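You operate a simulated robot arm through the tools that you are given. There is no shell and no other tool.

You run a simulated robot arm. Do the job below in one go: nothing can be reset, and whatever is moved stays where it is left.

JOB
Wipe up the crumbs and put the dark biscuit back in its tin.
Fine: use the purple cloth and put it back. Then stand the tin on the clean spot; press the lid on once the biscuit is in. The other biscuit stays on the plate. What is to be rubbed or washed off counts as gone when no trace of it is left.

Only the result counts: the job must be done as asked and must still hold three seconds after the hand-in. Knocking over, shifting, dropping, spilling or breaking anything else fails it. Lids that push on must go on centred and level and be pressed home; caps that screw on are set level and turned clockwise until they are tight. Flat cloth is picked up by pressing the open fingertips on it (5 to 10 N) and closing them slowly along it; thin cloth reads only 2 to 8 mm in the jaws.

ROBOT AND FRAMES
A 7-joint arm with a two-finger parallel gripper, fixed in place. Base frame: the origin is at the foot of the arm, x ahead of it, y to its left, z up; the work surface is at about z = 0. Lengths are in mm, angles in degrees, forces in N, time in s.
With the tool pointing down near the work surface it reaches from about 240 to 620 mm from the base axis. Its first joint turns from -66.0 to 66.0 degrees. Payload 2.6 kg.
The TCP is the grasp point between the finger pads, 30 mm short of the fingertips. In the tool frame z runs along the fingers and y along their closing line. The gripper opens to 94 mm. The fingers are 28 mm wide and 10 mm thick; the gripper's body (50 by 96 mm) begins 55 mm behind the TCP.
Orientation is told as [roll, pitch, yaw] about the base's x, y, z axes, in that order, counted from this pose: with the fingers straight down and closing along the base's y, the tool's x points along the base's -x, its y along +y and its z along -z.

CONTROLS
- The arm moves only by the tool apply_moves. Its argument "steps" is text: rows parted by semicolons, each of 7 numbers parted by spaces: the shift along the tool's x, y, z in units of 50 mm (1.0 is 50 mm), then the turn, a rotation vector about the tool's x, y, z in units of 6 degrees (1.0 is 6 degrees), then the finger opening in mm, from 0 to 94. In form: x y z wx wy wz grip; .... A call has 1 to 20 rows; each row shifts and turns the commanded pose from where the row before left it, along the tool's axes as they then stand. A call with a number of a shift or a turn outside -1 to 1 is refused whole. A row lasts 0.2 s, in which the tool goes at most 50 mm and 8.6 degrees; a call with a longer step from one row to the next is refused whole, and so is a gripper value outside its range. A pose out of reach is approached as far as the arm can. The call stops where the force on the tool passes 90 N (or 10 N more than at its start, if that is more) or the arm is blocked; 0.2 s more then pass. Each finger travels about 72 mm/s and halts on what it meets, pressing with about 41 N; the grip force reading is that of the motor and also rises with nothing between the fingers. The clock runs only during rows and for 0.2 s after the last one: add rows that do not move to give the fingers time. The reply holds the time, the measured pose of the TCP, the force on the tool along the base axes, the opening and the grip force, in the units named above and with some noise, with the torque about the TCP (base axes, N m) and any sound that the robot's microphone picked up.
- Cameras (640 x 400 px; columns grow to the right, rows downward): "scene" is fixed at [9.6, 438.7, 530.2]; the picture's right is [-0.89, -0.45, 0.00], its down [-0.39, 0.77, -0.51] and it looks along [0.23, -0.45, -0.86] (base axes); focal length 214 px, centre (320, 200). "wrist" rides on the gripper at [76, 14, -103] in the tool frame; the picture's right is [-0.18, 0.98, 0.00], its down [-0.75, -0.14, -0.64] and it looks along [-0.63, -0.12, 0.77] (tool axes); focal length 243 px, centre (320, 200). There is no depth. A picture from a camera that has moved, and an enlarged one, comes with that camera's place and axes in the base frame and with its lens.
- get_image(camera): a new picture of that camera. The clock stands still meanwhile.
- enlarge(camera, box): a new picture of the part [left, top, right, bottom] of that camera's present view, enlarged. The clock stands still meanwhile.
- job_done(): hands the job in; it is judged then, once.

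Nothing tells you positions but the pictures and the camera data. Unless the task says otherwise, let go and move clear before handing in.

The tools are called after "Emit:" by a JSON object that holds its "name" and its "arguments". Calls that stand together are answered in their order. apply_moves: Moves the arm, as the interface text tells. Its arguments: {"type":"object","properties":{"steps":{"type":"string"}},"required":["steps"]} The other tools are called the same way: get_image (camera) takes a picture; enlarge (camera, box) takes an enlarged picture of a part of a camera's view; job_done () hands the job in.

At the start:

```text
time_s: 0.0
ee_pos: [311.5, 227.9, 287.2]
tool_rot: [0.0, 0.1, 0.0]
ft_force: [0.1, -0.2, -0.4]
wrist_torque: [0.0, -0.03, 0.0]
width: 94.1
finger_force: 0.1
```

scene: 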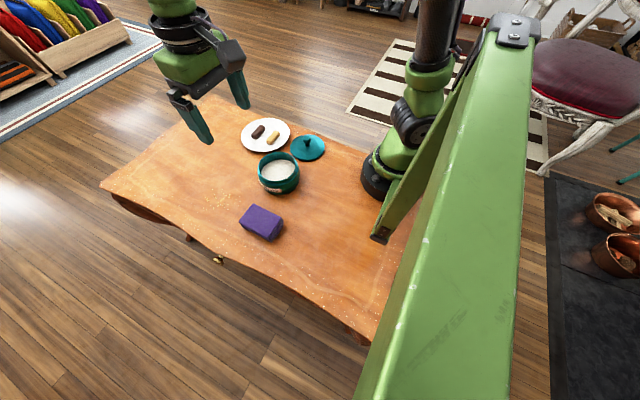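
wrist: 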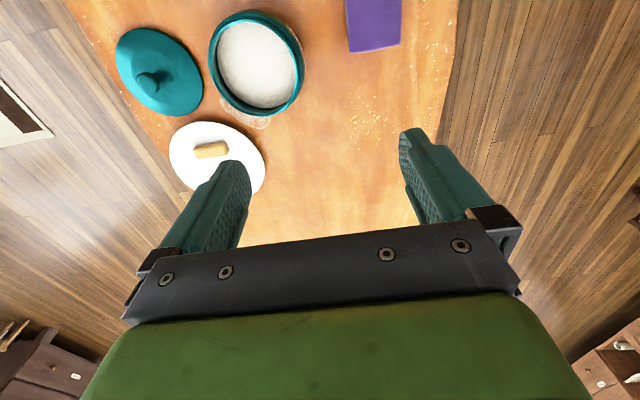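

I see a table with a plate holding a dark and a light biscuit, a teal tin with its lid lying beside it, crumbs, and a purple folded cloth. I'll look closer before moving.

Emit:
{"name": "enlarge", "arguments": {"camera": "scene", "box": [220, 100, 340, 175]}}

Emit:
{"name": "enlarge", "arguments": {"camera": "scene", "box": [180, 150, 320, 250]}}

Emit:
{"name": "enlarge", "arguments": {"camera": "wrist", "box": [100, 0, 480, 200]}}

Emit:
{"name": "enlarge", "arguments": {"camera": "scene", "box": [90, 80, 410, 340]}}

```text
5.33 times, centred on (280, 138) of scene
camera zoom: at [9.6, 438.7, 530.2], right [-0.89, -0.45, 0.0], down [-0.39, 0.77, -0.51], along [0.23, -0.45, -0.86], focal length 1144 px, centre (533, 533)
```

zoom: 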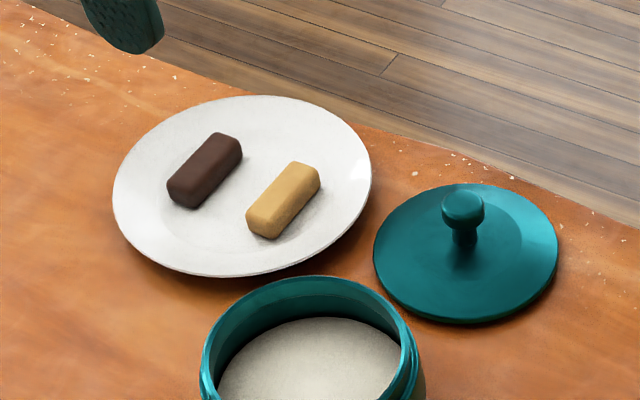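

```text
4.00 times, centred on (250, 200) of scene
camera zoom: at [9.6, 438.7, 530.2], right [-0.89, -0.45, 0.0], down [-0.39, 0.77, -0.51], along [0.23, -0.45, -0.86], focal length 858 px, centre (600, 200)
```

zoom: 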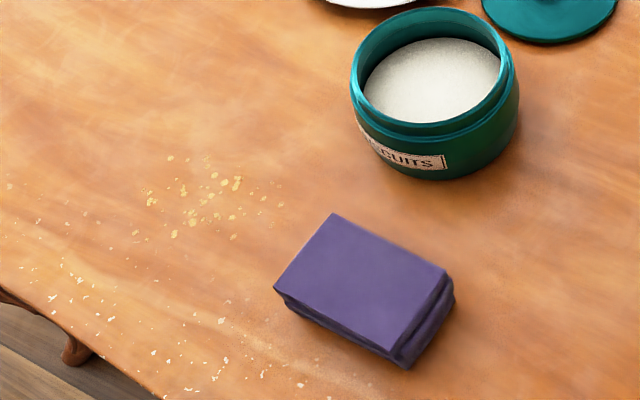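

```text
1.68 times, centred on (290, 100) of wrist
camera zoom: at [235.1, 240.4, 389.8], right [0.18, 0.98, 0.0], down [0.75, -0.14, 0.64], along [0.63, -0.12, -0.77], focal length 409 px, centre (370, 368)
```

zoom: 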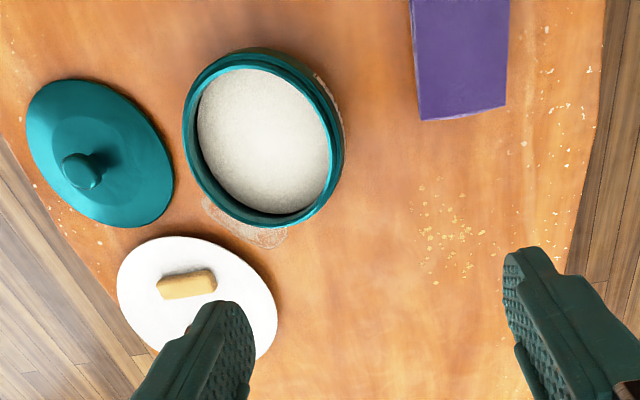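

```text
1.54 times, centred on (250, 210) of scene
camera zoom: at [9.6, 438.7, 530.2], right [-0.89, -0.45, 0.0], down [-0.39, 0.77, -0.51], along [0.23, -0.45, -0.86], focal length 330 px, centre (428, 185)
```

zoom: 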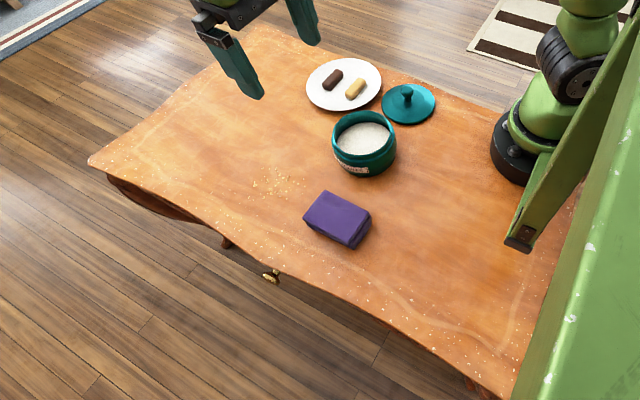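

I estimate the tin is near (282,155), the plate near (432,15), the lid near (276,5), the cloth near (254,296) and the crumbs near (404,288). I'll zoom in on details, including a faint mark beside the tin.

Emit:
{"name": "enlarge", "arguments": {"camera": "wrist", "box": [180, 0, 320, 140]}}

Emit:
{"name": "enlarge", "arguments": {"camera": "wrist", "box": [320, 0, 480, 160]}}

Emit:
{"name": "enlarge", "arguments": {"camera": "scene", "box": [240, 140, 320, 200]}}

Emit:
{"name": "enlarge", "arguments": {"camera": "scene", "box": [180, 170, 260, 230]}}

Emit:
{"name": "enlarge", "arguments": {"camera": "scene", "box": [225, 190, 305, 250]}}

```text
2.86 times, centred on (250, 70) of wrist
camera zoom: at [235.1, 240.4, 389.8], right [0.18, 0.98, 0.0], down [0.75, -0.14, 0.64], along [0.63, -0.12, -0.77], focal length 693 px, centre (520, 571)
```

zoom: 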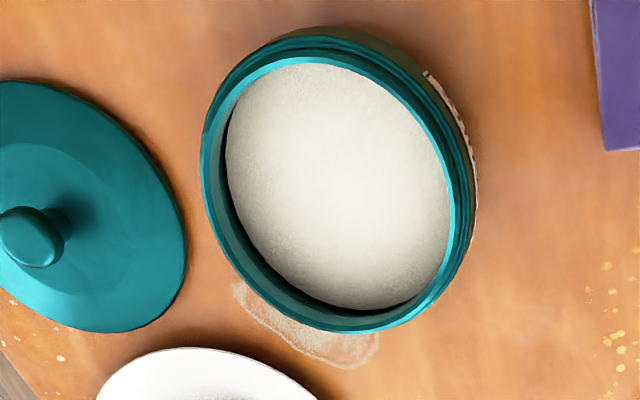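

```text
2.50 times, centred on (400, 80) of wrist
camera zoom: at [235.1, 240.4, 389.8], right [0.18, 0.98, 0.0], down [0.75, -0.14, 0.64], along [0.63, -0.12, -0.77], focal length 606 px, centre (120, 500)
```

zoom: 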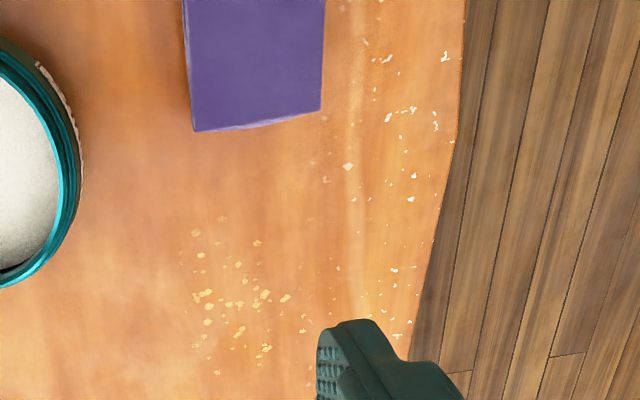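

```text
6.67 times, centred on (280, 170) of scene
camera zoom: at [9.6, 438.7, 530.2], right [-0.89, -0.45, 0.0], down [-0.39, 0.77, -0.51], along [0.23, -0.45, -0.86], focal length 1430 px, centre (587, 400)
```

zoom: 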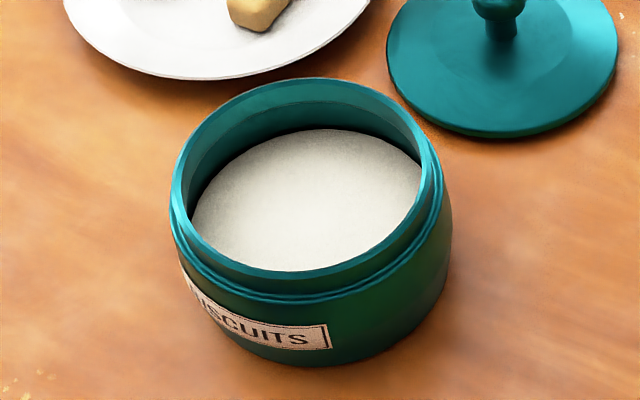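

```text
6.67 times, centred on (220, 200) of scene
camera zoom: at [9.6, 438.7, 530.2], right [-0.89, -0.45, 0.0], down [-0.39, 0.77, -0.51], along [0.23, -0.45, -0.86], focal length 1430 px, centre (987, 200)
```

zoom: 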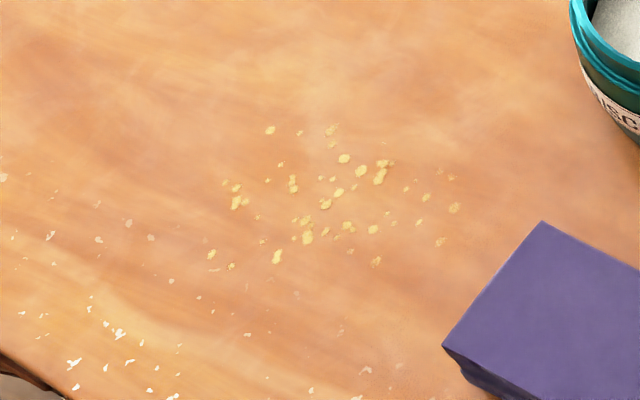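

```text
6.67 times, centred on (265, 220) of scene
camera zoom: at [9.6, 438.7, 530.2], right [-0.89, -0.45, 0.0], down [-0.39, 0.77, -0.51], along [0.23, -0.45, -0.86], focal length 1430 px, centre (687, 67)
```

zoom: 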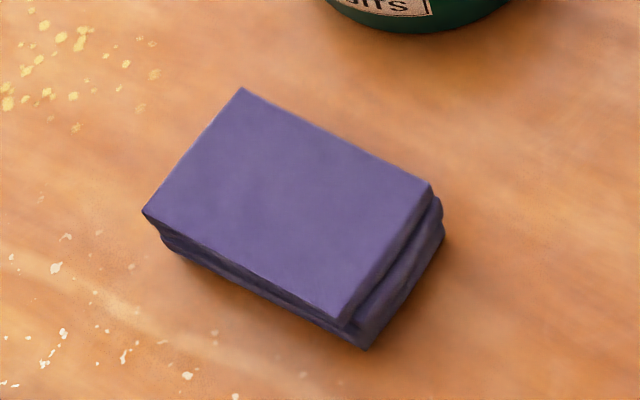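

Between the tin and the plate there is a whitish smear that the scene camera can't see. I'll move the wrist camera closer to look at it, the biscuits and the tin.

Emit:
{"name": "apply_moves", "arguments": {"steps": "-0.1 -0.65 0.2 0 0 0 94; -0.1 -0.65 0.2 0 0 0 94; -0.1 -0.65 0.2 0 0 0 94; -0.1 -0.65 0.14 0 0 0 94; 0 0 0 0 0 0 94"}}

Emit:
{"name": "get_image", "arguments": {"camera": "wrist"}}

Emit:
{"name": "enlarge", "arguments": {"camera": "wrist", "box": [220, 0, 460, 150]}}

```text
time_s: 1.2
ee_pos: [330.5, 96.5, 250.5]
tool_rot: [-0.1, 0.0, 0.1]
ft_force: [-1.1, -0.7, -0.8]
wrist_torque: [0.01, 0.02, 0.0]
width: 94.5
finger_force: 0.0
```

```text
taken
camera wrist: at [255.0, 110.2, 352.8], right [0.18, 0.98, 0.0], down [0.75, -0.14, 0.64], along [0.63, -0.12, -0.77], focal length 243 px, centre (320, 200)
```

wrist: 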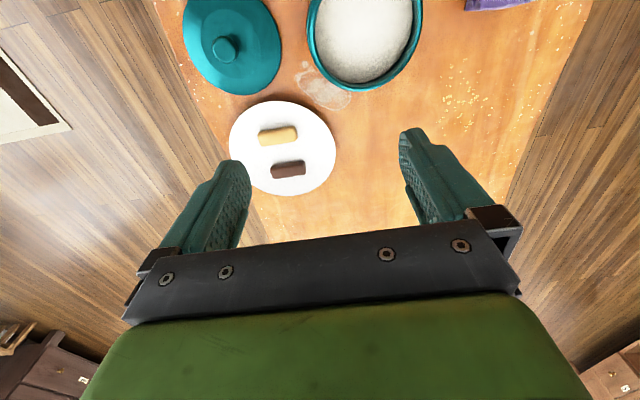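

```text
2.67 times, centred on (340, 75) of wrist
camera zoom: at [255.0, 110.2, 352.8], right [0.18, 0.98, 0.0], down [0.75, -0.14, 0.64], along [0.63, -0.12, -0.77], focal length 647 px, centre (267, 533)
```

zoom: 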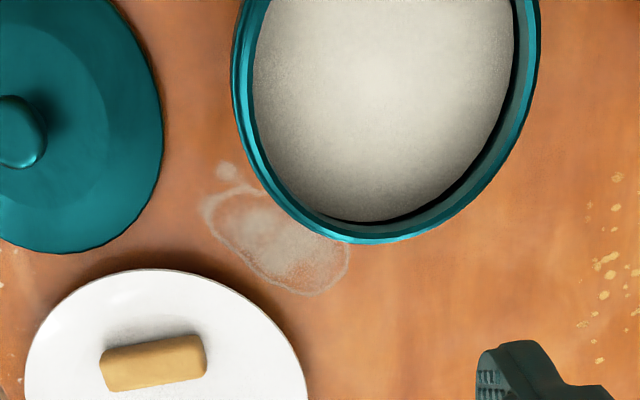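

The smear looks like a dried whitish film, separate from the yellow crumbs. I'll zoom in more.

Emit:
{"name": "enlarge", "arguments": {"camera": "wrist", "box": [280, 50, 370, 120]}}

Emit:
{"name": "enlarge", "arguments": {"camera": "wrist", "box": [410, 40, 520, 150]}}

Emit:
{"name": "enlarge", "arguments": {"camera": "wrist", "box": [215, 90, 345, 200]}}

Emit:
{"name": "enlarge", "arguments": {"camera": "wrist", "box": [170, 0, 310, 100]}}

```text
5.71 times, centred on (325, 85) of wrist
camera zoom: at [255.0, 110.2, 352.8], right [0.18, 0.98, 0.0], down [0.75, -0.14, 0.64], along [0.63, -0.12, -0.77], focal length 1386 px, centre (291, 857)
```

zoom: 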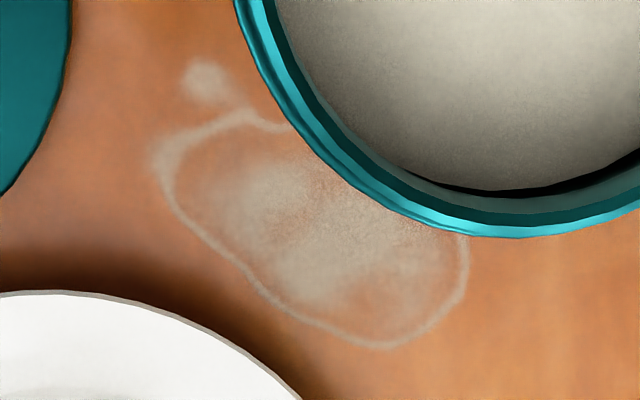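

```text
3.64 times, centred on (465, 95) of wrist
camera zoom: at [255.0, 110.2, 352.8], right [0.18, 0.98, 0.0], down [0.75, -0.14, 0.64], along [0.63, -0.12, -0.77], focal length 882 px, centre (-207, 582)
```

zoom: 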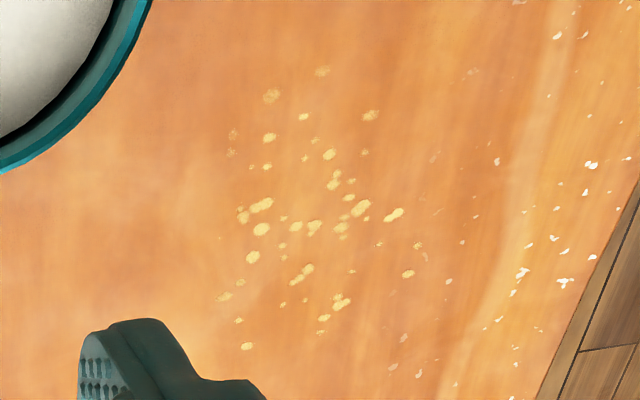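

```text
3.64 times, centred on (280, 145) of wrist
camera zoom: at [255.0, 110.2, 352.8], right [0.18, 0.98, 0.0], down [0.75, -0.14, 0.64], along [0.63, -0.12, -0.77], focal length 882 px, centre (466, 400)
```

zoom: 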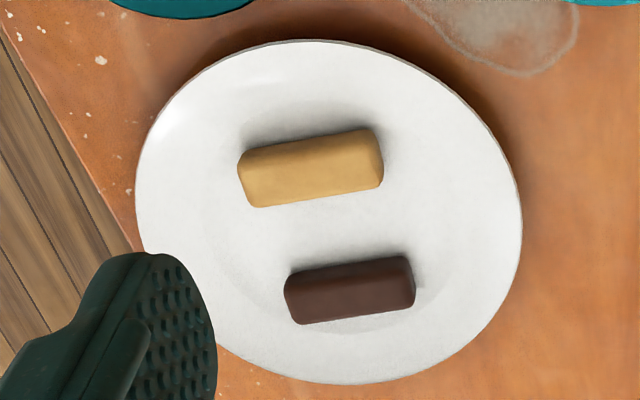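

```text
4.00 times, centred on (240, 50) of wrist
camera zoom: at [255.0, 110.2, 352.8], right [0.18, 0.98, 0.0], down [0.75, -0.14, 0.64], along [0.63, -0.12, -0.77], focal length 970 px, centre (640, 800)
```

zoom: 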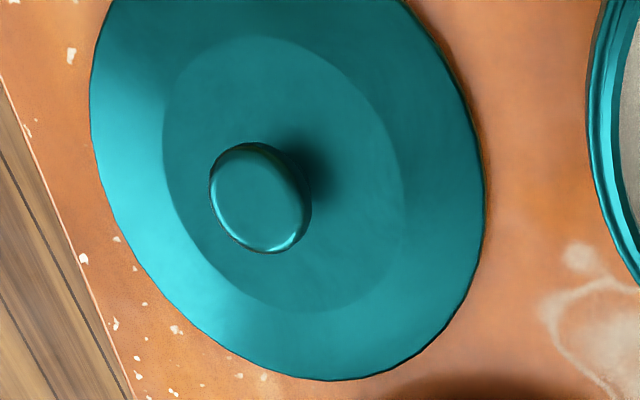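

The stain is a dried film and not crumbs, so I'll leave it alone. The crumbs span about x 345–452, y 252–332. The cloth is a folded pad of about 91×61×37 mm at (248,299), and I'll go above it next.

Emit:
{"name": "apply_moves", "arguments": {"steps": "0.328 0.812 0.2 0 0 0 94; 0.328 0.812 0.2 0 0 0 94; 0.328 0.812 0.2 0 0 0 94; 0.328 0.812 0.2 0 0 0 94; 0.328 0.812 0.2 0 0 0 94; 0 0 0 0 0 0 94"}}

Emit:
{"name": "get_image", "arguments": {"camera": "wrist"}}

Emit:
{"name": "get_image", "arguments": {"camera": "scene"}}

```text
time_s: 2.6
ee_pos: [248.9, 300.4, 199.3]
tool_rot: [0.0, 0.0, 0.0]
ft_force: [-0.2, -0.1, -0.5]
wrist_torque: [0.0, 0.02, 0.02]
width: 94.1
finger_force: 0.0
```

```text
taken
camera wrist: at [172.8, 313.8, 302.4], right [0.18, 0.98, 0.0], down [0.75, -0.14, 0.64], along [0.63, -0.12, -0.77], focal length 243 px, centre (320, 200)
```

wrist: 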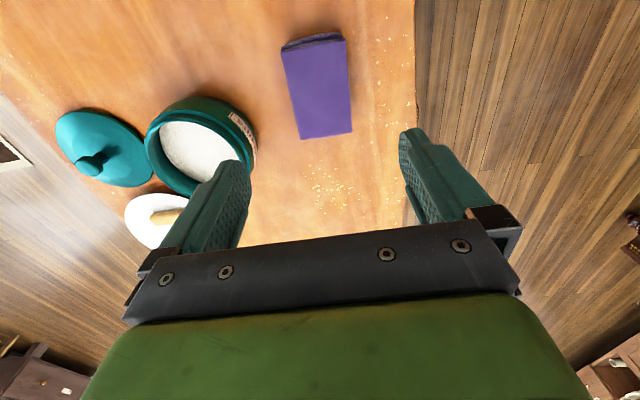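

```text
taken
```

scene: 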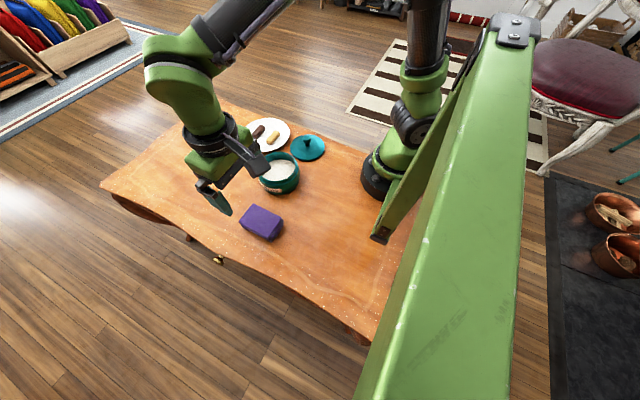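

The gripper is above the cloth. I'll zoom in to confirm its position and height before descending.

Emit:
{"name": "enlarge", "arguments": {"camera": "wrist", "box": [250, 20, 390, 150]}}

Emit:
{"name": "enlarge", "arguments": {"camera": "wrist", "box": [40, 80, 280, 250]}}

```text
3.08 times, centred on (320, 85) of wrist
camera zoom: at [172.8, 313.8, 302.4], right [0.18, 0.98, 0.0], down [0.75, -0.14, 0.64], along [0.63, -0.12, -0.77], focal length 746 px, centre (320, 554)
```

zoom: 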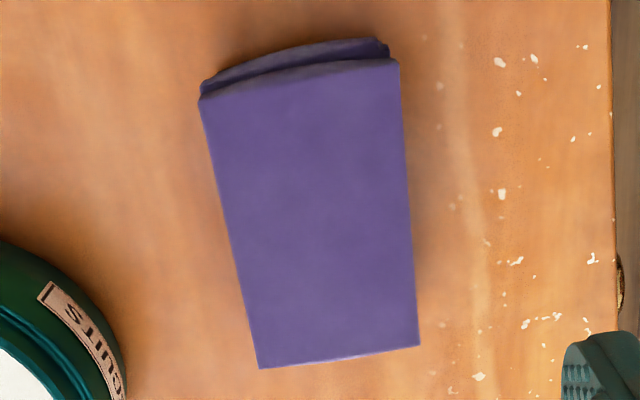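

```text
2.35 times, centred on (160, 165) of wrist
camera zoom: at [172.8, 313.8, 302.4], right [0.18, 0.98, 0.0], down [0.75, -0.14, 0.64], along [0.63, -0.12, -0.77], focal length 571 px, centre (696, 282)
```

zoom: 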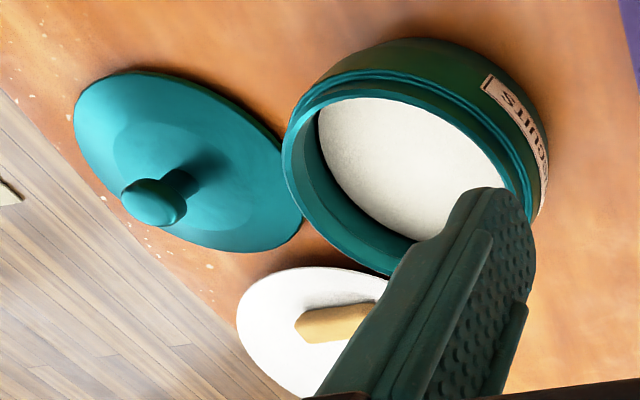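

The cloth top is confirmed at about z=37 with its centre at (250,300). I'm descending to grip it with the fingertips about 10 mm above the table.

Emit:
{"name": "apply_moves", "arguments": {"steps": "-0.02 0 0.8 0 0 0 94; 0 0 0.8 0 0 0 94; 0 0 0.8 0 0 0 94; 0 0 0.5 0 0 0 94; 0 0 0.28 0 0 0 94; 0 0 0 0 0 0 94"}}

Emit:
{"name": "get_image", "arguments": {"camera": "wrist"}}

Emit:
{"name": "enlarge", "arguments": {"camera": "scene", "box": [180, 140, 340, 260]}}

```text
time_s: 4.0
ee_pos: [249.2, 300.6, 41.5]
tool_rot: [0.1, 0.1, 0.0]
ft_force: [0.4, 0.1, 1.1]
wrist_torque: [0.03, 0.01, 0.01]
width: 94.0
finger_force: 0.1
```

```text
taken
camera wrist: at [173.6, 313.0, 143.9], right [0.18, 0.98, 0.0], down [0.75, -0.14, 0.64], along [0.63, -0.12, -0.77], focal length 243 px, centre (320, 200)
```

wrist: 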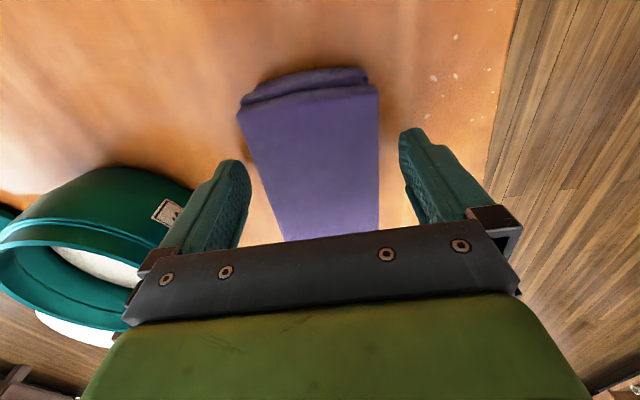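

```text
3.33 times, centred on (260, 200) of scene
camera zoom: at [9.6, 438.7, 530.2], right [-0.89, -0.45, 0.0], down [-0.39, 0.77, -0.51], along [0.23, -0.45, -0.86], focal length 715 px, centre (520, 200)
```

zoom: 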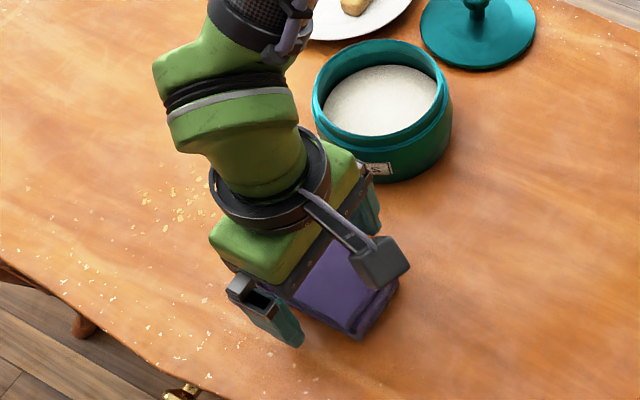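

The fingers straddle the cloth. I'm closing gently.

Emit:
{"name": "apply_moves", "arguments": {"steps": "0 0 0 0 0 0 70; 0 0 0 0 0 0 62; 0 0 0 0 0 0 58; 0 0 0 0 0 0 54; 0 0 0 0 0 0 54"}}

```text
time_s: 5.2
ee_pos: [250.7, 299.7, 42.2]
tool_rot: [0.0, 0.0, 0.0]
ft_force: [0.6, -0.4, -0.1]
wrist_torque: [0.0, 0.0, -0.02]
width: 65.4
finger_force: 41.1
```

The jaws hold the cloth at 65 mm with full force. I'll lift a little and check.

Emit:
{"name": "apply_moves", "arguments": {"steps": "0 0 0 0 0 0 50; 0 0 -0.3 0 0 0 50; 0 0 -0.3 0 0 0 50; 0 0 -0.4 0 0 0 50; 0 0 0 0 0 0 50"}}

Emit:
{"name": "get_image", "arguments": {"camera": "wrist"}}

Emit:
{"name": "enlarge", "arguments": {"camera": "scene", "box": [180, 140, 340, 260]}}

```text
time_s: 6.4
ee_pos: [249.9, 299.8, 91.4]
tool_rot: [-0.1, 0.1, 0.1]
ft_force: [-0.2, -0.3, -1.2]
wrist_torque: [0.0, -0.02, 0.01]
width: 65.4
finger_force: 40.9
```

```text
taken
camera wrist: at [173.6, 312.8, 194.3], right [0.18, 0.98, 0.0], down [0.75, -0.14, 0.64], along [0.63, -0.12, -0.77], focal length 243 px, centre (320, 200)
```

wrist: 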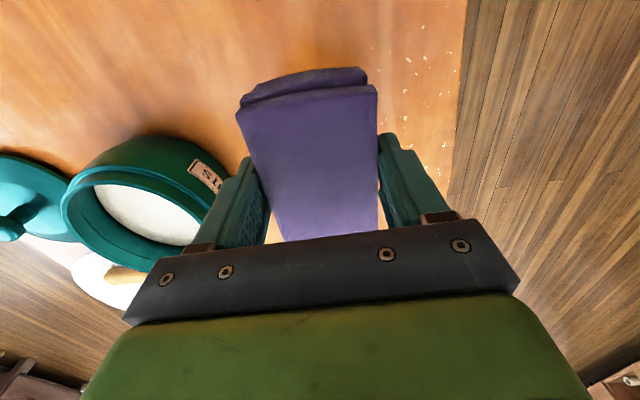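

```text
3.33 times, centred on (260, 200) of scene
camera zoom: at [9.6, 438.7, 530.2], right [-0.89, -0.45, 0.0], down [-0.39, 0.77, -0.51], along [0.23, -0.45, -0.86], focal length 715 px, centre (520, 200)
```

zoom: 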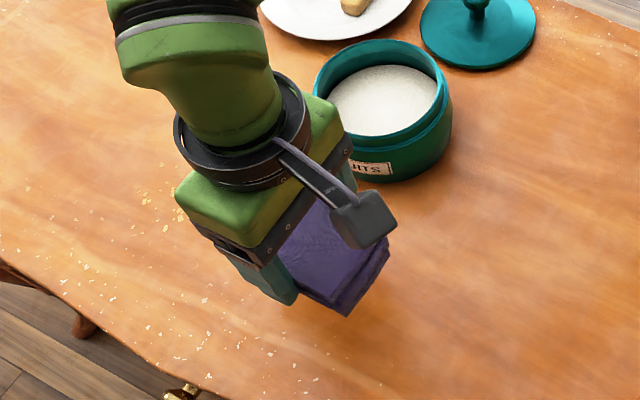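

The cloth is held firmly, and its bottom met the table at TCP z≈42. I'm carrying it to the near side of the crumbs.

Emit:
{"name": "apply_moves", "arguments": {"steps": "-0.75 -0.275 0 0 0 0 50; -0.75 -0.275 0 0 0 0 50; -0.75 -0.275 0 0 0 0 50; -0.75 -0.275 0 0 0 0 50; 0 0 0.4 0 0 0 50; 0 0 0.4 0 0 0 50; 0 0 0.14 0 0 0 50; 0 0 0 0 0 0 50"}}

Emit:
{"name": "get_image", "arguments": {"camera": "wrist"}}

Emit:
{"name": "get_image", "arguments": {"camera": "scene"}}

```text
time_s: 8.2
ee_pos: [400.1, 244.1, 44.2]
tool_rot: [0.0, -0.1, 0.0]
ft_force: [0.3, -0.1, -0.1]
wrist_torque: [-0.01, -0.02, -0.04]
width: 65.5
finger_force: 41.2
```

```text
taken
camera wrist: at [323.6, 258.0, 146.3], right [0.18, 0.98, 0.0], down [0.75, -0.14, 0.64], along [0.63, -0.12, -0.77], focal length 243 px, centre (320, 200)
```

wrist: 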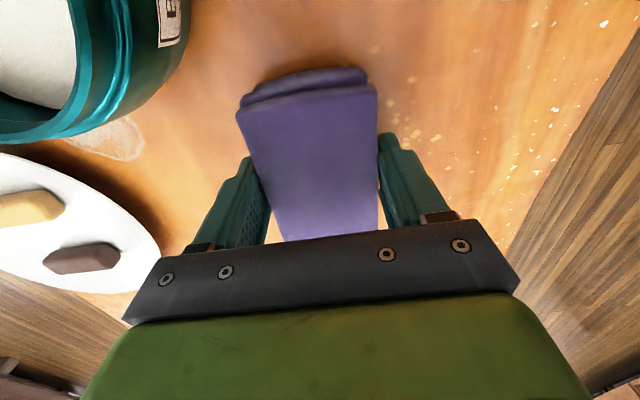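

```text
taken
```

scene: 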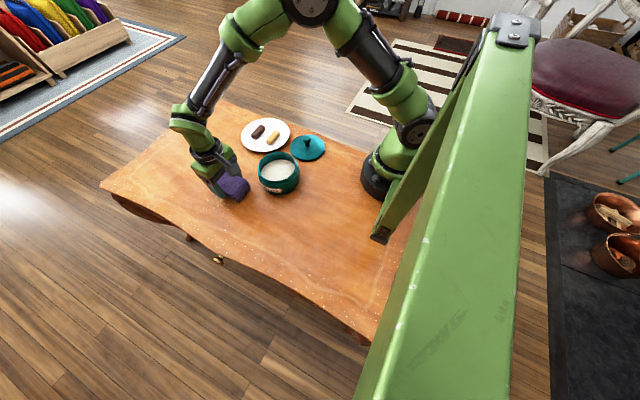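

The cloth hovers about 2 mm over the table. I'm lowering it in small steps until it presses lightly.

Emit:
{"name": "apply_moves", "arguments": {"steps": "0 0 0.04 0 0 0 50; 0 0 0.02 0 0 0 50; 0 0 0 0 0 0 50"}}

```text
time_s: 9.0
ee_pos: [400.1, 245.1, 41.8]
tool_rot: [0.1, 0.0, 0.0]
ft_force: [-3.3, -2.3, 7.7]
wrist_torque: [-0.24, 0.18, -0.06]
width: 65.5
finger_force: 41.1
```

Contact reads about 8 N. I'm sweeping slowly across the crumbs in +y.

Emit:
{"name": "apply_moves", "arguments": {"steps": "0 0.25 0 0 0 0 50; 0 0.25 0 0 0 0 50; 0 0.25 0 0 0 0 50; 0 0.25 0 0 0 0 50; 0 0.25 0 0 0 0 50; 0 0.25 0 0 0 0 50; 0 0.25 0 0 0 0 50; 0 0.25 0 0 0 0 50; 0 0 0 0 0 0 50"}}

Emit:
{"name": "get_image", "arguments": {"camera": "wrist"}}

Emit:
{"name": "enlarge", "arguments": {"camera": "scene", "box": [160, 150, 280, 240]}}

```text
time_s: 11.0
ee_pos: [399.5, 345.8, 41.5]
tool_rot: [0.0, 0.0, 0.0]
ft_force: [-0.5, -5.4, 10.5]
wrist_torque: [-0.13, -0.09, -0.04]
width: 65.4
finger_force: 41.3
```

```text
taken
camera wrist: at [323.7, 358.9, 144.0], right [0.18, 0.98, 0.0], down [0.75, -0.14, 0.64], along [0.63, -0.12, -0.77], focal length 243 px, centre (320, 200)
```

wrist: 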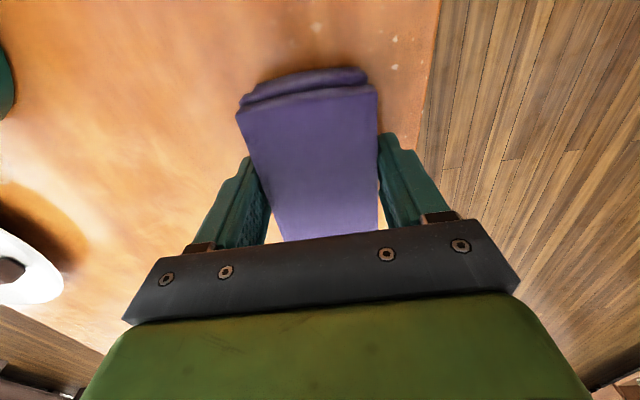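

```text
4.44 times, centred on (220, 195) of scene
camera zoom: at [9.5, 438.6, 530.3], right [-0.89, -0.45, 0.0], down [-0.39, 0.77, -0.51], along [0.23, -0.45, -0.86], focal length 953 px, centre (764, 222)
```

zoom: 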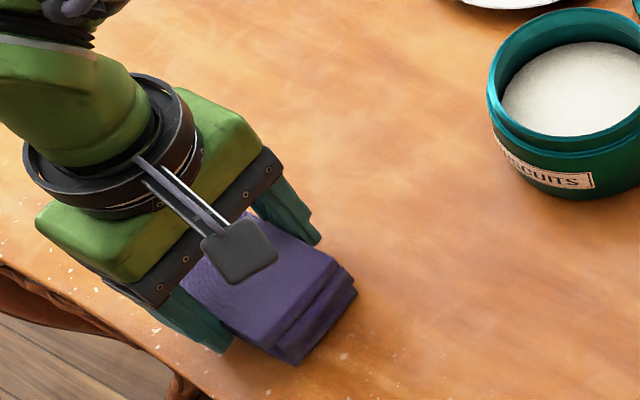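

The wiped lane looks clean. I'll do two more lanes to cover the rest of the crumb area.

Emit:
{"name": "apply_moves", "arguments": {"steps": "0.28 0 0 0 0 0 50; 0.28 0 0 0 0 0 50; 0 -0.25 0 0 0 0 50; 0 -0.25 0 0 0 0 50; 0 -0.25 0 0 0 0 50; 0 -0.25 0 0 0 0 50; 0 -0.25 0 0 0 0 50; 0 -0.25 0 0 0 0 50; 0 -0.25 0 0 0 0 50; 0 -0.2 0 0 0 0 50; -0.3 0 0 0 0 0 50; -0.3 0 0 0 0 0 50; -0.3 0 0 0 0 0 50; -0.3 0 0 0 0 0 50; 0 0 0 0 0 0 50"}}

Emit:
{"name": "apply_moves", "arguments": {"steps": "0 0.25 0 0 0 0 50; 0 0.25 0 0 0 0 50; 0 0.25 0 0 0 0 50; 0 0.25 0 0 0 0 50; 0 0.25 0 0 0 0 50; 0 0.25 0 0 0 0 50; 0 0.25 0 0 0 0 50; 0 0.25 0 0 0 0 50; 0 0 0 0 0 0 50"}}

Emit:
{"name": "get_image", "arguments": {"camera": "wrist"}}

Emit:
{"name": "enlarge", "arguments": {"camera": "scene", "box": [160, 150, 280, 240]}}

```text
time_s: 14.2
ee_pos: [431.4, 247.8, 41.9]
tool_rot: [0.0, 0.0, 0.1]
ft_force: [-6.4, 0.4, 11.7]
wrist_torque: [0.01, 0.06, 0.06]
width: 65.3
finger_force: 41.2
```

```text
time_s: 16.2
ee_pos: [431.3, 346.4, 41.3]
tool_rot: [0.0, 0.0, 0.1]
ft_force: [0.3, -6.7, 13.3]
wrist_torque: [-0.1, -0.06, -0.04]
width: 65.6
finger_force: 41.1
```

```text
taken
camera wrist: at [356.5, 360.4, 143.8], right [0.18, 0.98, 0.0], down [0.75, -0.14, 0.64], along [0.63, -0.12, -0.77], focal length 243 px, centre (320, 200)
```

wrist: 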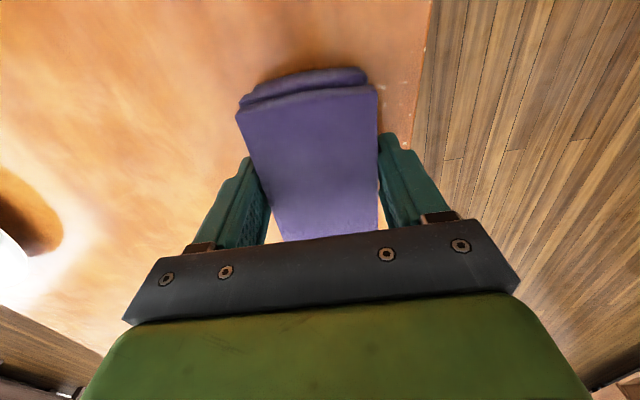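

```text
4.44 times, centred on (220, 195) of scene
camera zoom: at [9.5, 438.6, 530.3], right [-0.89, -0.45, 0.0], down [-0.39, 0.77, -0.51], along [0.23, -0.45, -0.86], focal length 953 px, centre (764, 222)
```

zoom: 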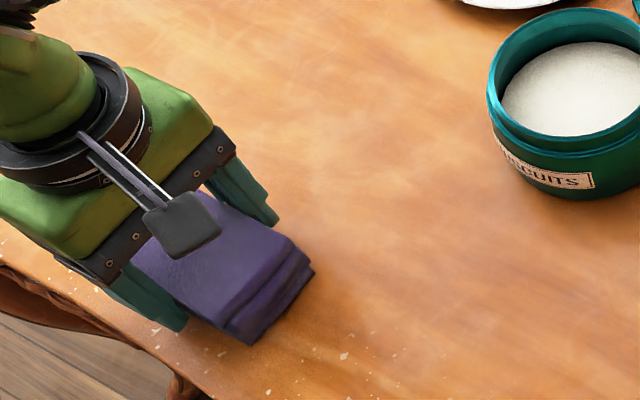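

The area looks clean. I'm lifting the cloth and looking back over the wiped region.

Emit:
{"name": "apply_moves", "arguments": {"steps": "0 0 -0.5 0 0 0 50; 0 0 -0.9 0 0 0 50; 0.724 -0.186 0 0 0 0 50; 0.724 -0.186 0 0 0 0 50; 0.724 -0.186 0 0 0 0 50; 0.724 -0.186 0 0 0 0 50; 0.724 -0.186 0 0 0 0 50; 0 0 0 0 0 0 50"}}

Emit:
{"name": "get_image", "arguments": {"camera": "wrist"}}

Emit:
{"name": "enlarge", "arguments": {"camera": "scene", "box": [150, 140, 300, 260]}}

```text
time_s: 18.0
ee_pos: [250.5, 300.8, 111.6]
tool_rot: [0.0, 0.0, 0.0]
ft_force: [-0.4, -0.2, -0.6]
wrist_torque: [0.0, 0.03, 0.03]
width: 65.3
finger_force: 41.1
```

```text
taken
camera wrist: at [174.2, 313.0, 213.0], right [0.18, 0.98, 0.0], down [0.75, -0.14, 0.64], along [0.63, -0.12, -0.77], focal length 243 px, centre (320, 200)
```

wrist: 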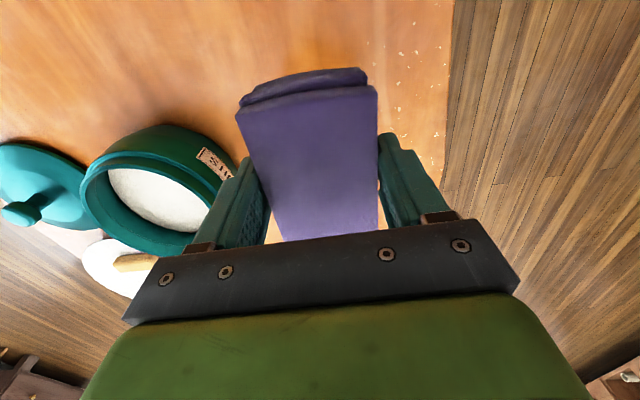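

```text
3.33 times, centred on (225, 200) of scene
camera zoom: at [9.5, 438.7, 530.2], right [-0.89, -0.45, 0.0], down [-0.39, 0.77, -0.51], along [0.23, -0.45, -0.86], focal length 715 px, centre (637, 200)
```

zoom: 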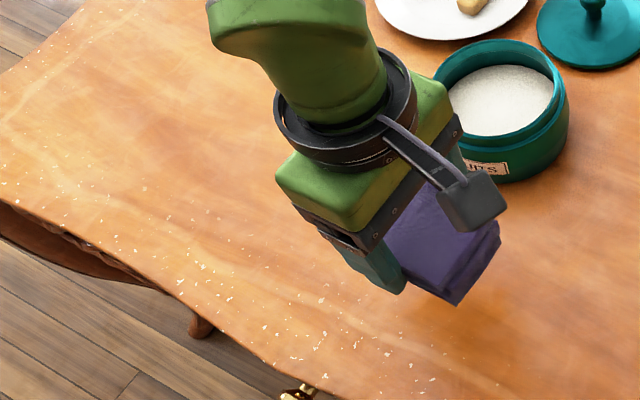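

The arm hides part of the wiped region. I'll raise the cloth and move aside to inspect it before returning the cloth.

Emit:
{"name": "apply_moves", "arguments": {"steps": "0 0 -0.9 0 0 0 50; 0 0 -0.9 0 0 0 50; 0 0 -0.9 0 0 0 50; -0.2 -0.7 0 0 0 0 50; -0.2 -0.7 0 0 0 0 50; -0.2 -0.7 0 0 0 0 50; -0.2 -0.7 0 0 0 0 50; -0.2 -0.7 0 0 0 0 50; 0 0 0 0 0 0 50"}}

Emit:
{"name": "get_image", "arguments": {"camera": "wrist"}}

Emit:
{"name": "enlarge", "arguments": {"camera": "scene", "box": [160, 150, 280, 240]}}

Emit:
{"name": "enlarge", "arguments": {"camera": "wrist", "box": [380, 0, 540, 160]}}

```text
time_s: 20.0
ee_pos: [301.6, 126.5, 247.3]
tool_rot: [0.0, -0.1, 0.1]
ft_force: [-0.1, -0.5, -0.8]
wrist_torque: [0.0, -0.03, 0.0]
width: 65.3
finger_force: 41.4
```

```text
taken
camera wrist: at [225.4, 139.9, 348.4], right [0.18, 0.98, 0.0], down [0.75, -0.14, 0.64], along [0.63, -0.12, -0.77], focal length 243 px, centre (320, 200)
```

wrist: 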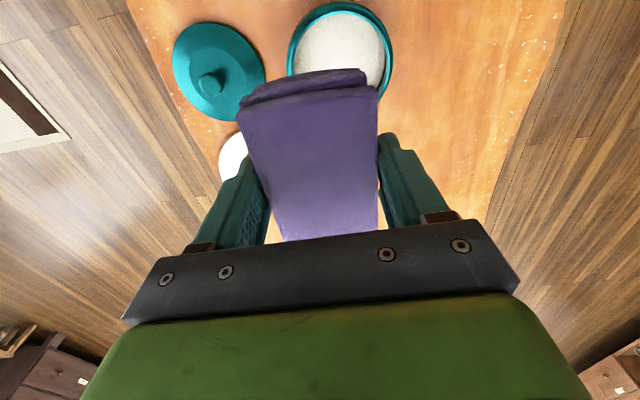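

```text
4.44 times, centred on (220, 195) of scene
camera zoom: at [9.6, 438.6, 530.2], right [-0.89, -0.45, 0.0], down [-0.39, 0.77, -0.51], along [0.23, -0.45, -0.86], focal length 953 px, centre (764, 222)
```

zoom: 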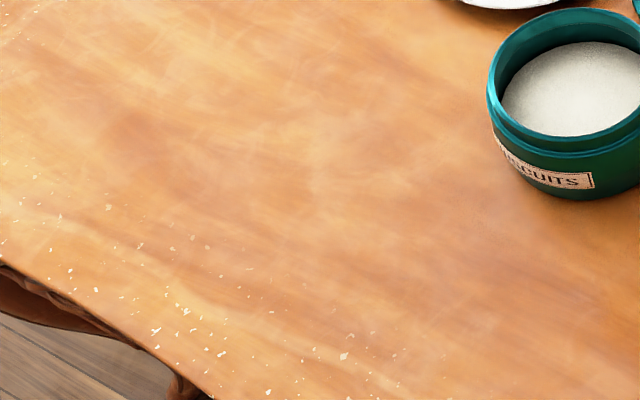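

```text
2.50 times, centred on (460, 80) of wrist
camera zoom: at [225.4, 139.9, 348.4], right [0.18, 0.98, 0.0], down [0.75, -0.14, 0.64], along [0.63, -0.12, -0.77], focal length 606 px, centre (-30, 500)
```

zoom: 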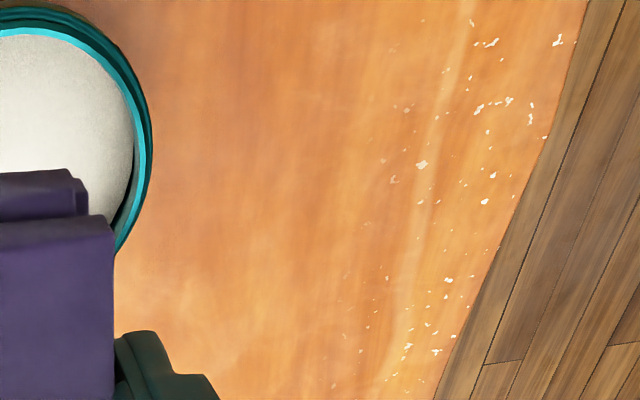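

The crumbs appear gone. I'll zoom in one more time for traces.

Emit:
{"name": "enlarge", "arguments": {"camera": "scene", "box": [190, 170, 260, 225]}}

```text
7.27 times, centred on (225, 198) of scene
camera zoom: at [9.6, 438.6, 530.2], right [-0.89, -0.45, 0.0], down [-0.39, 0.77, -0.51], along [0.23, -0.45, -0.86], focal length 1560 px, centre (1011, 218)
```

zoom: 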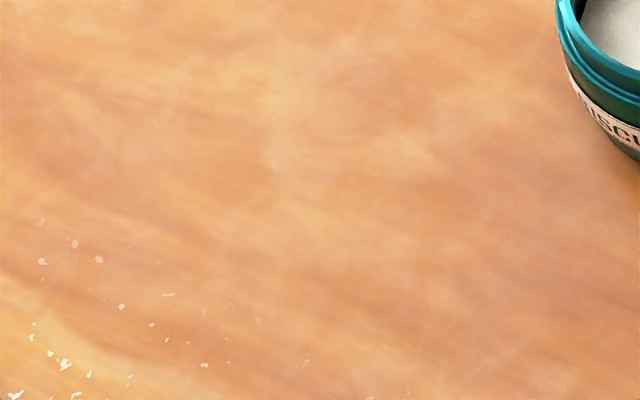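

The table is clean there. I'm returning the cloth to its original place at (250,300).

Emit:
{"name": "apply_moves", "arguments": {"steps": "0.204 0.693 0 0 0 0 50; 0.204 0.693 0 0 0 0 50; 0.204 0.693 0 0 0 0 50; 0.204 0.693 0 0 0 0 50; 0.204 0.693 0 0 0 0 50; 0 0 0.8 0 0 0 50; 0 0 0.8 0 0 0 50; 0 0 0.8 0 0 0 50; 0 0 0.8 0 0 0 50; 0 0 0.5 0 0 0 50; 0 0 0.2 0 0 0 50; 0 0 0 0 0 0 50"}}

```text
time_s: 22.6
ee_pos: [250.3, 298.0, 50.1]
tool_rot: [0.0, -0.1, -0.1]
ft_force: [-0.5, 0.4, -0.4]
wrist_torque: [-0.03, 0.03, 0.01]
width: 65.2
finger_force: 41.0
```

Emit:
{"name": "apply_moves", "arguments": {"steps": "0 0.03 0.08 0 0 0 50; 0 0 0.04 0 0 0 50; 0 0 0.03 0 0 0 50; 0 0 0 0 0 0 50"}}

```text
time_s: 23.6
ee_pos: [249.9, 301.0, 43.8]
tool_rot: [0.0, 0.1, 0.0]
ft_force: [0.6, -0.3, -0.4]
wrist_torque: [-0.02, 0.0, 0.0]
width: 65.4
finger_force: 41.0
```

Emit:
{"name": "apply_moves", "arguments": {"steps": "0 0 0.03 0 0 0 50; 0 0 0 0 0 0 50"}}

```text
time_s: 24.2
ee_pos: [250.2, 300.0, 42.1]
tool_rot: [0.1, 0.0, 0.0]
ft_force: [0.2, 0.0, -0.5]
wrist_torque: [-0.01, 0.0, 0.03]
width: 65.6
finger_force: 41.5
```

Emit:
{"name": "apply_moves", "arguments": {"steps": "0 0 0.015 0 0 0 50; 0 0 0 0 0 0 50"}}

```text
time_s: 24.8
ee_pos: [249.6, 301.3, 40.6]
tool_rot: [0.0, -0.1, 0.1]
ft_force: [0.3, -0.8, 1.6]
wrist_torque: [0.08, -0.05, 0.0]
width: 65.4
finger_force: 41.1
```

The cloth touches the table. I'm opening the fingers and rising.

Emit:
{"name": "apply_moves", "arguments": {"steps": "0 0 0 0 0 0 70; 0 0 0 0 0 0 80; 0 0 0 0 0 0 94; 0 0 0 0 0 0 94; 0 0 0 0 0 0 94; 0 0 -0.4 0 0 0 94; 0 0 -0.8 0 0 0 94; 0 0 -0.9 0 0 0 94; 0 0 -0.9 0 0 0 94; 0 0 0 0 0 0 94"}}

Emit:
{"name": "get_image", "arguments": {"camera": "wrist"}}

Emit:
{"name": "enlarge", "arguments": {"camera": "scene", "box": [180, 140, 340, 260]}}

Emit:
{"name": "enlarge", "arguments": {"camera": "wrist", "box": [250, 20, 390, 150]}}

```text
time_s: 27.0
ee_pos: [250.5, 299.6, 190.4]
tool_rot: [0.0, -0.1, -0.1]
ft_force: [-0.4, 0.2, -0.7]
wrist_torque: [0.04, 0.04, 0.0]
width: 93.9
finger_force: 0.0
```

```text
taken
camera wrist: at [175.0, 312.7, 293.6], right [0.18, 0.98, 0.0], down [0.75, -0.14, 0.64], along [0.63, -0.12, -0.77], focal length 243 px, centre (320, 200)
```

wrist: 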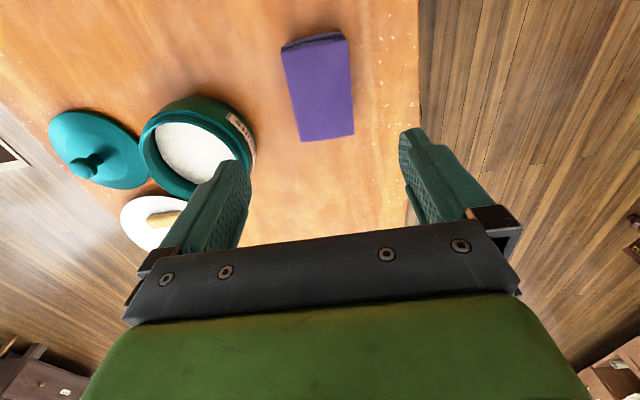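

```text
3.33 times, centred on (260, 200) of scene
camera zoom: at [9.5, 438.7, 530.2], right [-0.89, -0.45, 0.0], down [-0.39, 0.77, -0.51], along [0.23, -0.45, -0.86], focal length 715 px, centre (520, 200)
```

zoom: 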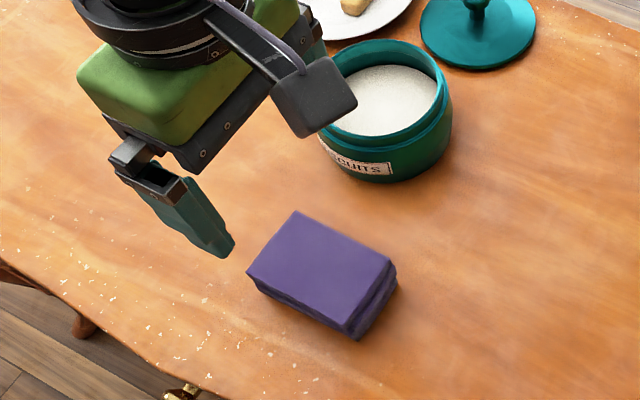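

```text
3.08 times, centred on (320, 85) of wrist
camera zoom: at [175.0, 312.7, 293.6], right [0.18, 0.98, 0.0], down [0.75, -0.14, 0.64], along [0.63, -0.12, -0.77], focal length 746 px, centre (320, 554)
```

zoom: 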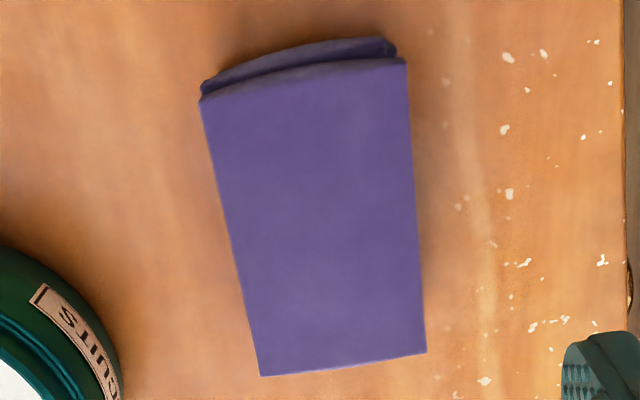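

The cloth is back within a millimetre or two of its start. Next I need the tin's geometry, so I'm moving the wrist camera over it.

Emit:
{"name": "apply_moves", "arguments": {"steps": "-0.158 -0.638 -0.12 0 0 0 94; -0.158 -0.638 -0.12 0 0 0 94; -0.158 -0.638 -0.12 0 0 0 94; -0.158 -0.638 -0.12 0 0 0 94; -0.158 -0.638 -0.12 0 0 0 94; 0 0 0 0 0 0 94"}}

Emit:
{"name": "enlarge", "arguments": {"camera": "wrist", "box": [240, 0, 420, 170]}}

Emit:
{"name": "enlarge", "arguments": {"camera": "scene", "box": [250, 145, 310, 200]}}

```text
time_s: 28.4
ee_pos: [289.1, 141.1, 220.7]
tool_rot: [0.0, 0.0, 0.1]
ft_force: [-0.6, 0.0, 0.8]
wrist_torque: [-0.01, 0.03, 0.02]
width: 93.9
finger_force: 0.0
```

```text
2.35 times, centred on (330, 85) of wrist
camera zoom: at [213.6, 153.6, 323.4], right [0.18, 0.98, 0.0], down [0.75, -0.14, 0.64], along [0.63, -0.12, -0.77], focal length 571 px, centre (296, 471)
```

zoom: 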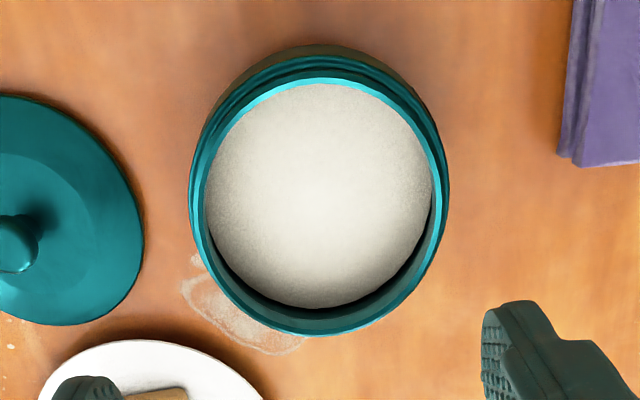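

```text
7.27 times, centred on (280, 172) of scene
camera zoom: at [9.6, 438.6, 530.2], right [-0.89, -0.45, 0.0], down [-0.39, 0.77, -0.51], along [0.23, -0.45, -0.86], focal length 1560 px, centre (611, 400)
```

zoom: 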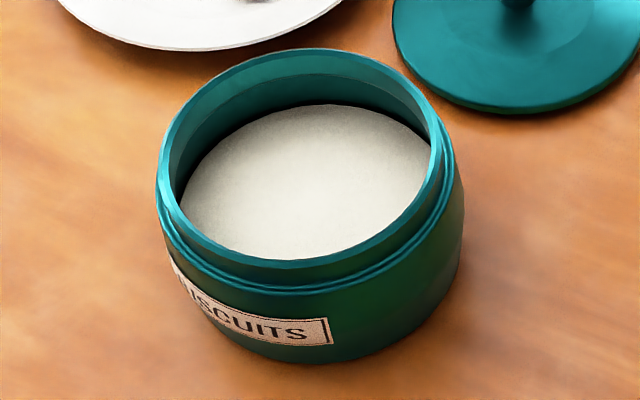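

The tin centre is about (288.5,151.5), the rim is at z≈66 and the outer diameter is about 105, which is too wide to span. I'll grip its +y wall with one finger inside, so I'm positioning above that wall.

Emit:
{"name": "apply_moves", "arguments": {"steps": "0.01 0.6 0.4 0 0 0 70; 0 0.6 0.4 0 0 0 46; 0 0 0.4 0 0 0 46; 0 0 0.2 0 0 0 46; 0 0 0 0 0 0 46"}}

Emit:
{"name": "get_image", "arguments": {"camera": "wrist"}}

Emit:
{"name": "enlarge", "arguments": {"camera": "scene", "box": [230, 120, 330, 200]}}

```text
time_s: 29.6
ee_pos: [288.6, 200.5, 151.0]
tool_rot: [0.0, 0.0, 0.0]
ft_force: [-0.3, 0.3, 0.4]
wrist_torque: [0.01, 0.0, 0.02]
width: 46.1
finger_force: 0.1
```

```text
taken
camera wrist: at [213.4, 214.6, 253.5], right [0.18, 0.98, 0.0], down [0.75, -0.14, 0.64], along [0.63, -0.12, -0.77], focal length 243 px, centre (320, 200)
```

wrist: 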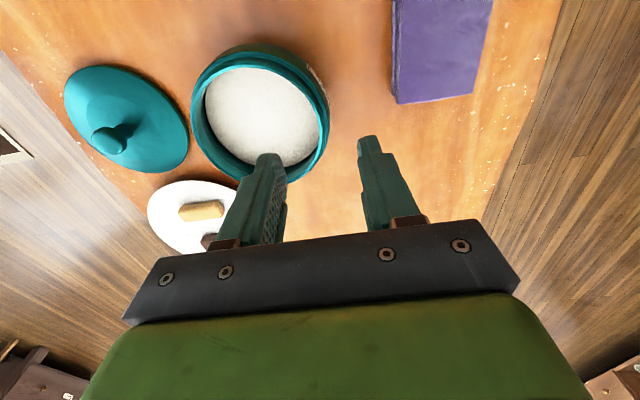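

```text
5.00 times, centred on (280, 160) of scene
camera zoom: at [9.6, 438.7, 530.2], right [-0.89, -0.45, 0.0], down [-0.39, 0.77, -0.51], along [0.23, -0.45, -0.86], focal length 1072 px, centre (520, 400)
```

zoom: 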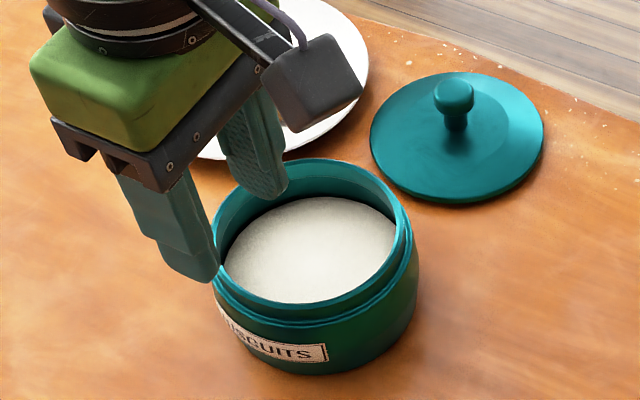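

The fingers line up on either side of the wall. I'm descending in stages.

Emit:
{"name": "apply_moves", "arguments": {"steps": "0 0.02 0.5 0 0 0 46; 0 0 0.5 0 0 0 46; 0 0 0.24 0 0 0 46; 0 0 0 0 0 0 46"}}

Emit:
{"name": "get_image", "arguments": {"camera": "wrist"}}

Emit:
{"name": "enlarge", "arguments": {"camera": "scene", "box": [230, 130, 320, 200]}}

```text
time_s: 30.6
ee_pos: [289.0, 202.3, 89.3]
tool_rot: [0.0, 0.1, 0.1]
ft_force: [1.3, -0.2, -0.4]
wrist_torque: [0.0, 0.0, 0.01]
width: 46.0
finger_force: 0.0
```

```text
taken
camera wrist: at [213.2, 215.3, 191.6], right [0.18, 0.98, 0.0], down [0.75, -0.14, 0.64], along [0.63, -0.12, -0.77], focal length 243 px, centre (320, 200)
```

wrist: 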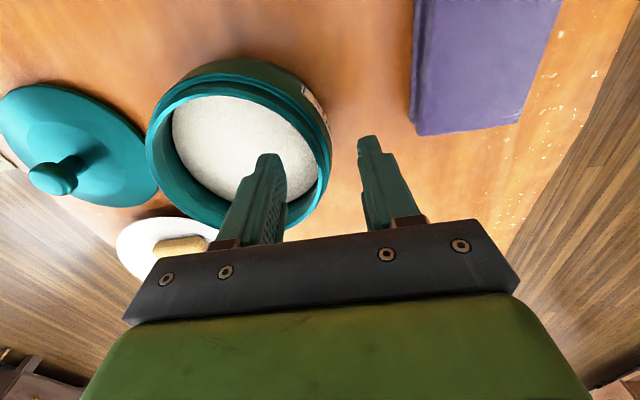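

```text
5.71 times, centred on (275, 165) of scene
camera zoom: at [9.6, 438.7, 530.2], right [-0.89, -0.45, 0.0], down [-0.39, 0.77, -0.51], along [0.23, -0.45, -0.86], focal length 1226 px, centre (577, 400)
```

zoom: 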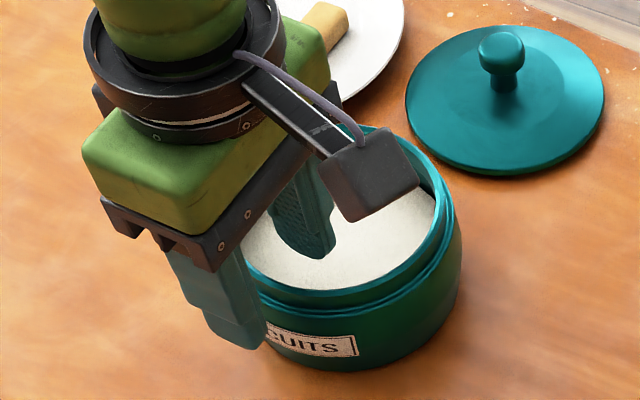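

The wall sits between the fingers. I'm descending further in small steps and watching the force.

Emit:
{"name": "apply_moves", "arguments": {"steps": "0 0 0.08 0 0 0 46; 0 0 0.08 0 0 0 46; 0 0 0 0 0 0 46"}}

Emit:
{"name": "enlarge", "arguments": {"camera": "scene", "box": [240, 140, 320, 200]}}

```text
time_s: 31.4
ee_pos: [288.9, 201.5, 81.9]
tool_rot: [0.0, 0.1, 0.0]
ft_force: [-0.2, 0.8, 0.1]
wrist_torque: [-0.01, 0.04, 0.02]
width: 45.8
finger_force: 0.0
```

```text
6.67 times, centred on (280, 170) of scene
camera zoom: at [9.6, 438.7, 530.2], right [-0.89, -0.45, 0.0], down [-0.39, 0.77, -0.51], along [0.23, -0.45, -0.86], focal length 1430 px, centre (587, 400)
```

zoom: 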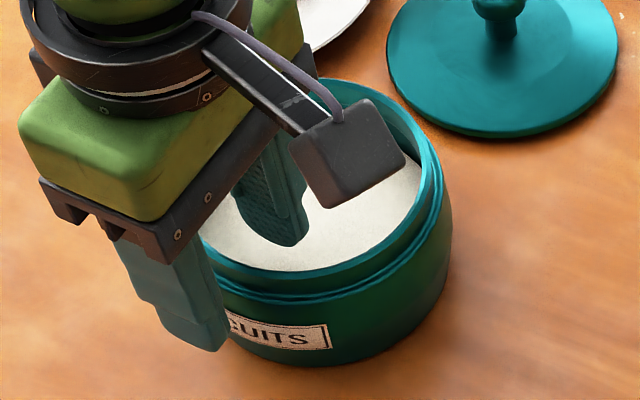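

Emit:
{"name": "apply_moves", "arguments": {"steps": "0 0 0.04 0 0 0 46; 0 0 0.04 0 0 0 46; 0 0 0 0 0 0 46"}}

```text
time_s: 32.2
ee_pos: [289.5, 202.0, 78.0]
tool_rot: [0.0, 0.0, 0.0]
ft_force: [0.5, -0.5, 0.3]
wrist_torque: [-0.02, -0.01, -0.01]
width: 46.3
finger_force: 0.1
```

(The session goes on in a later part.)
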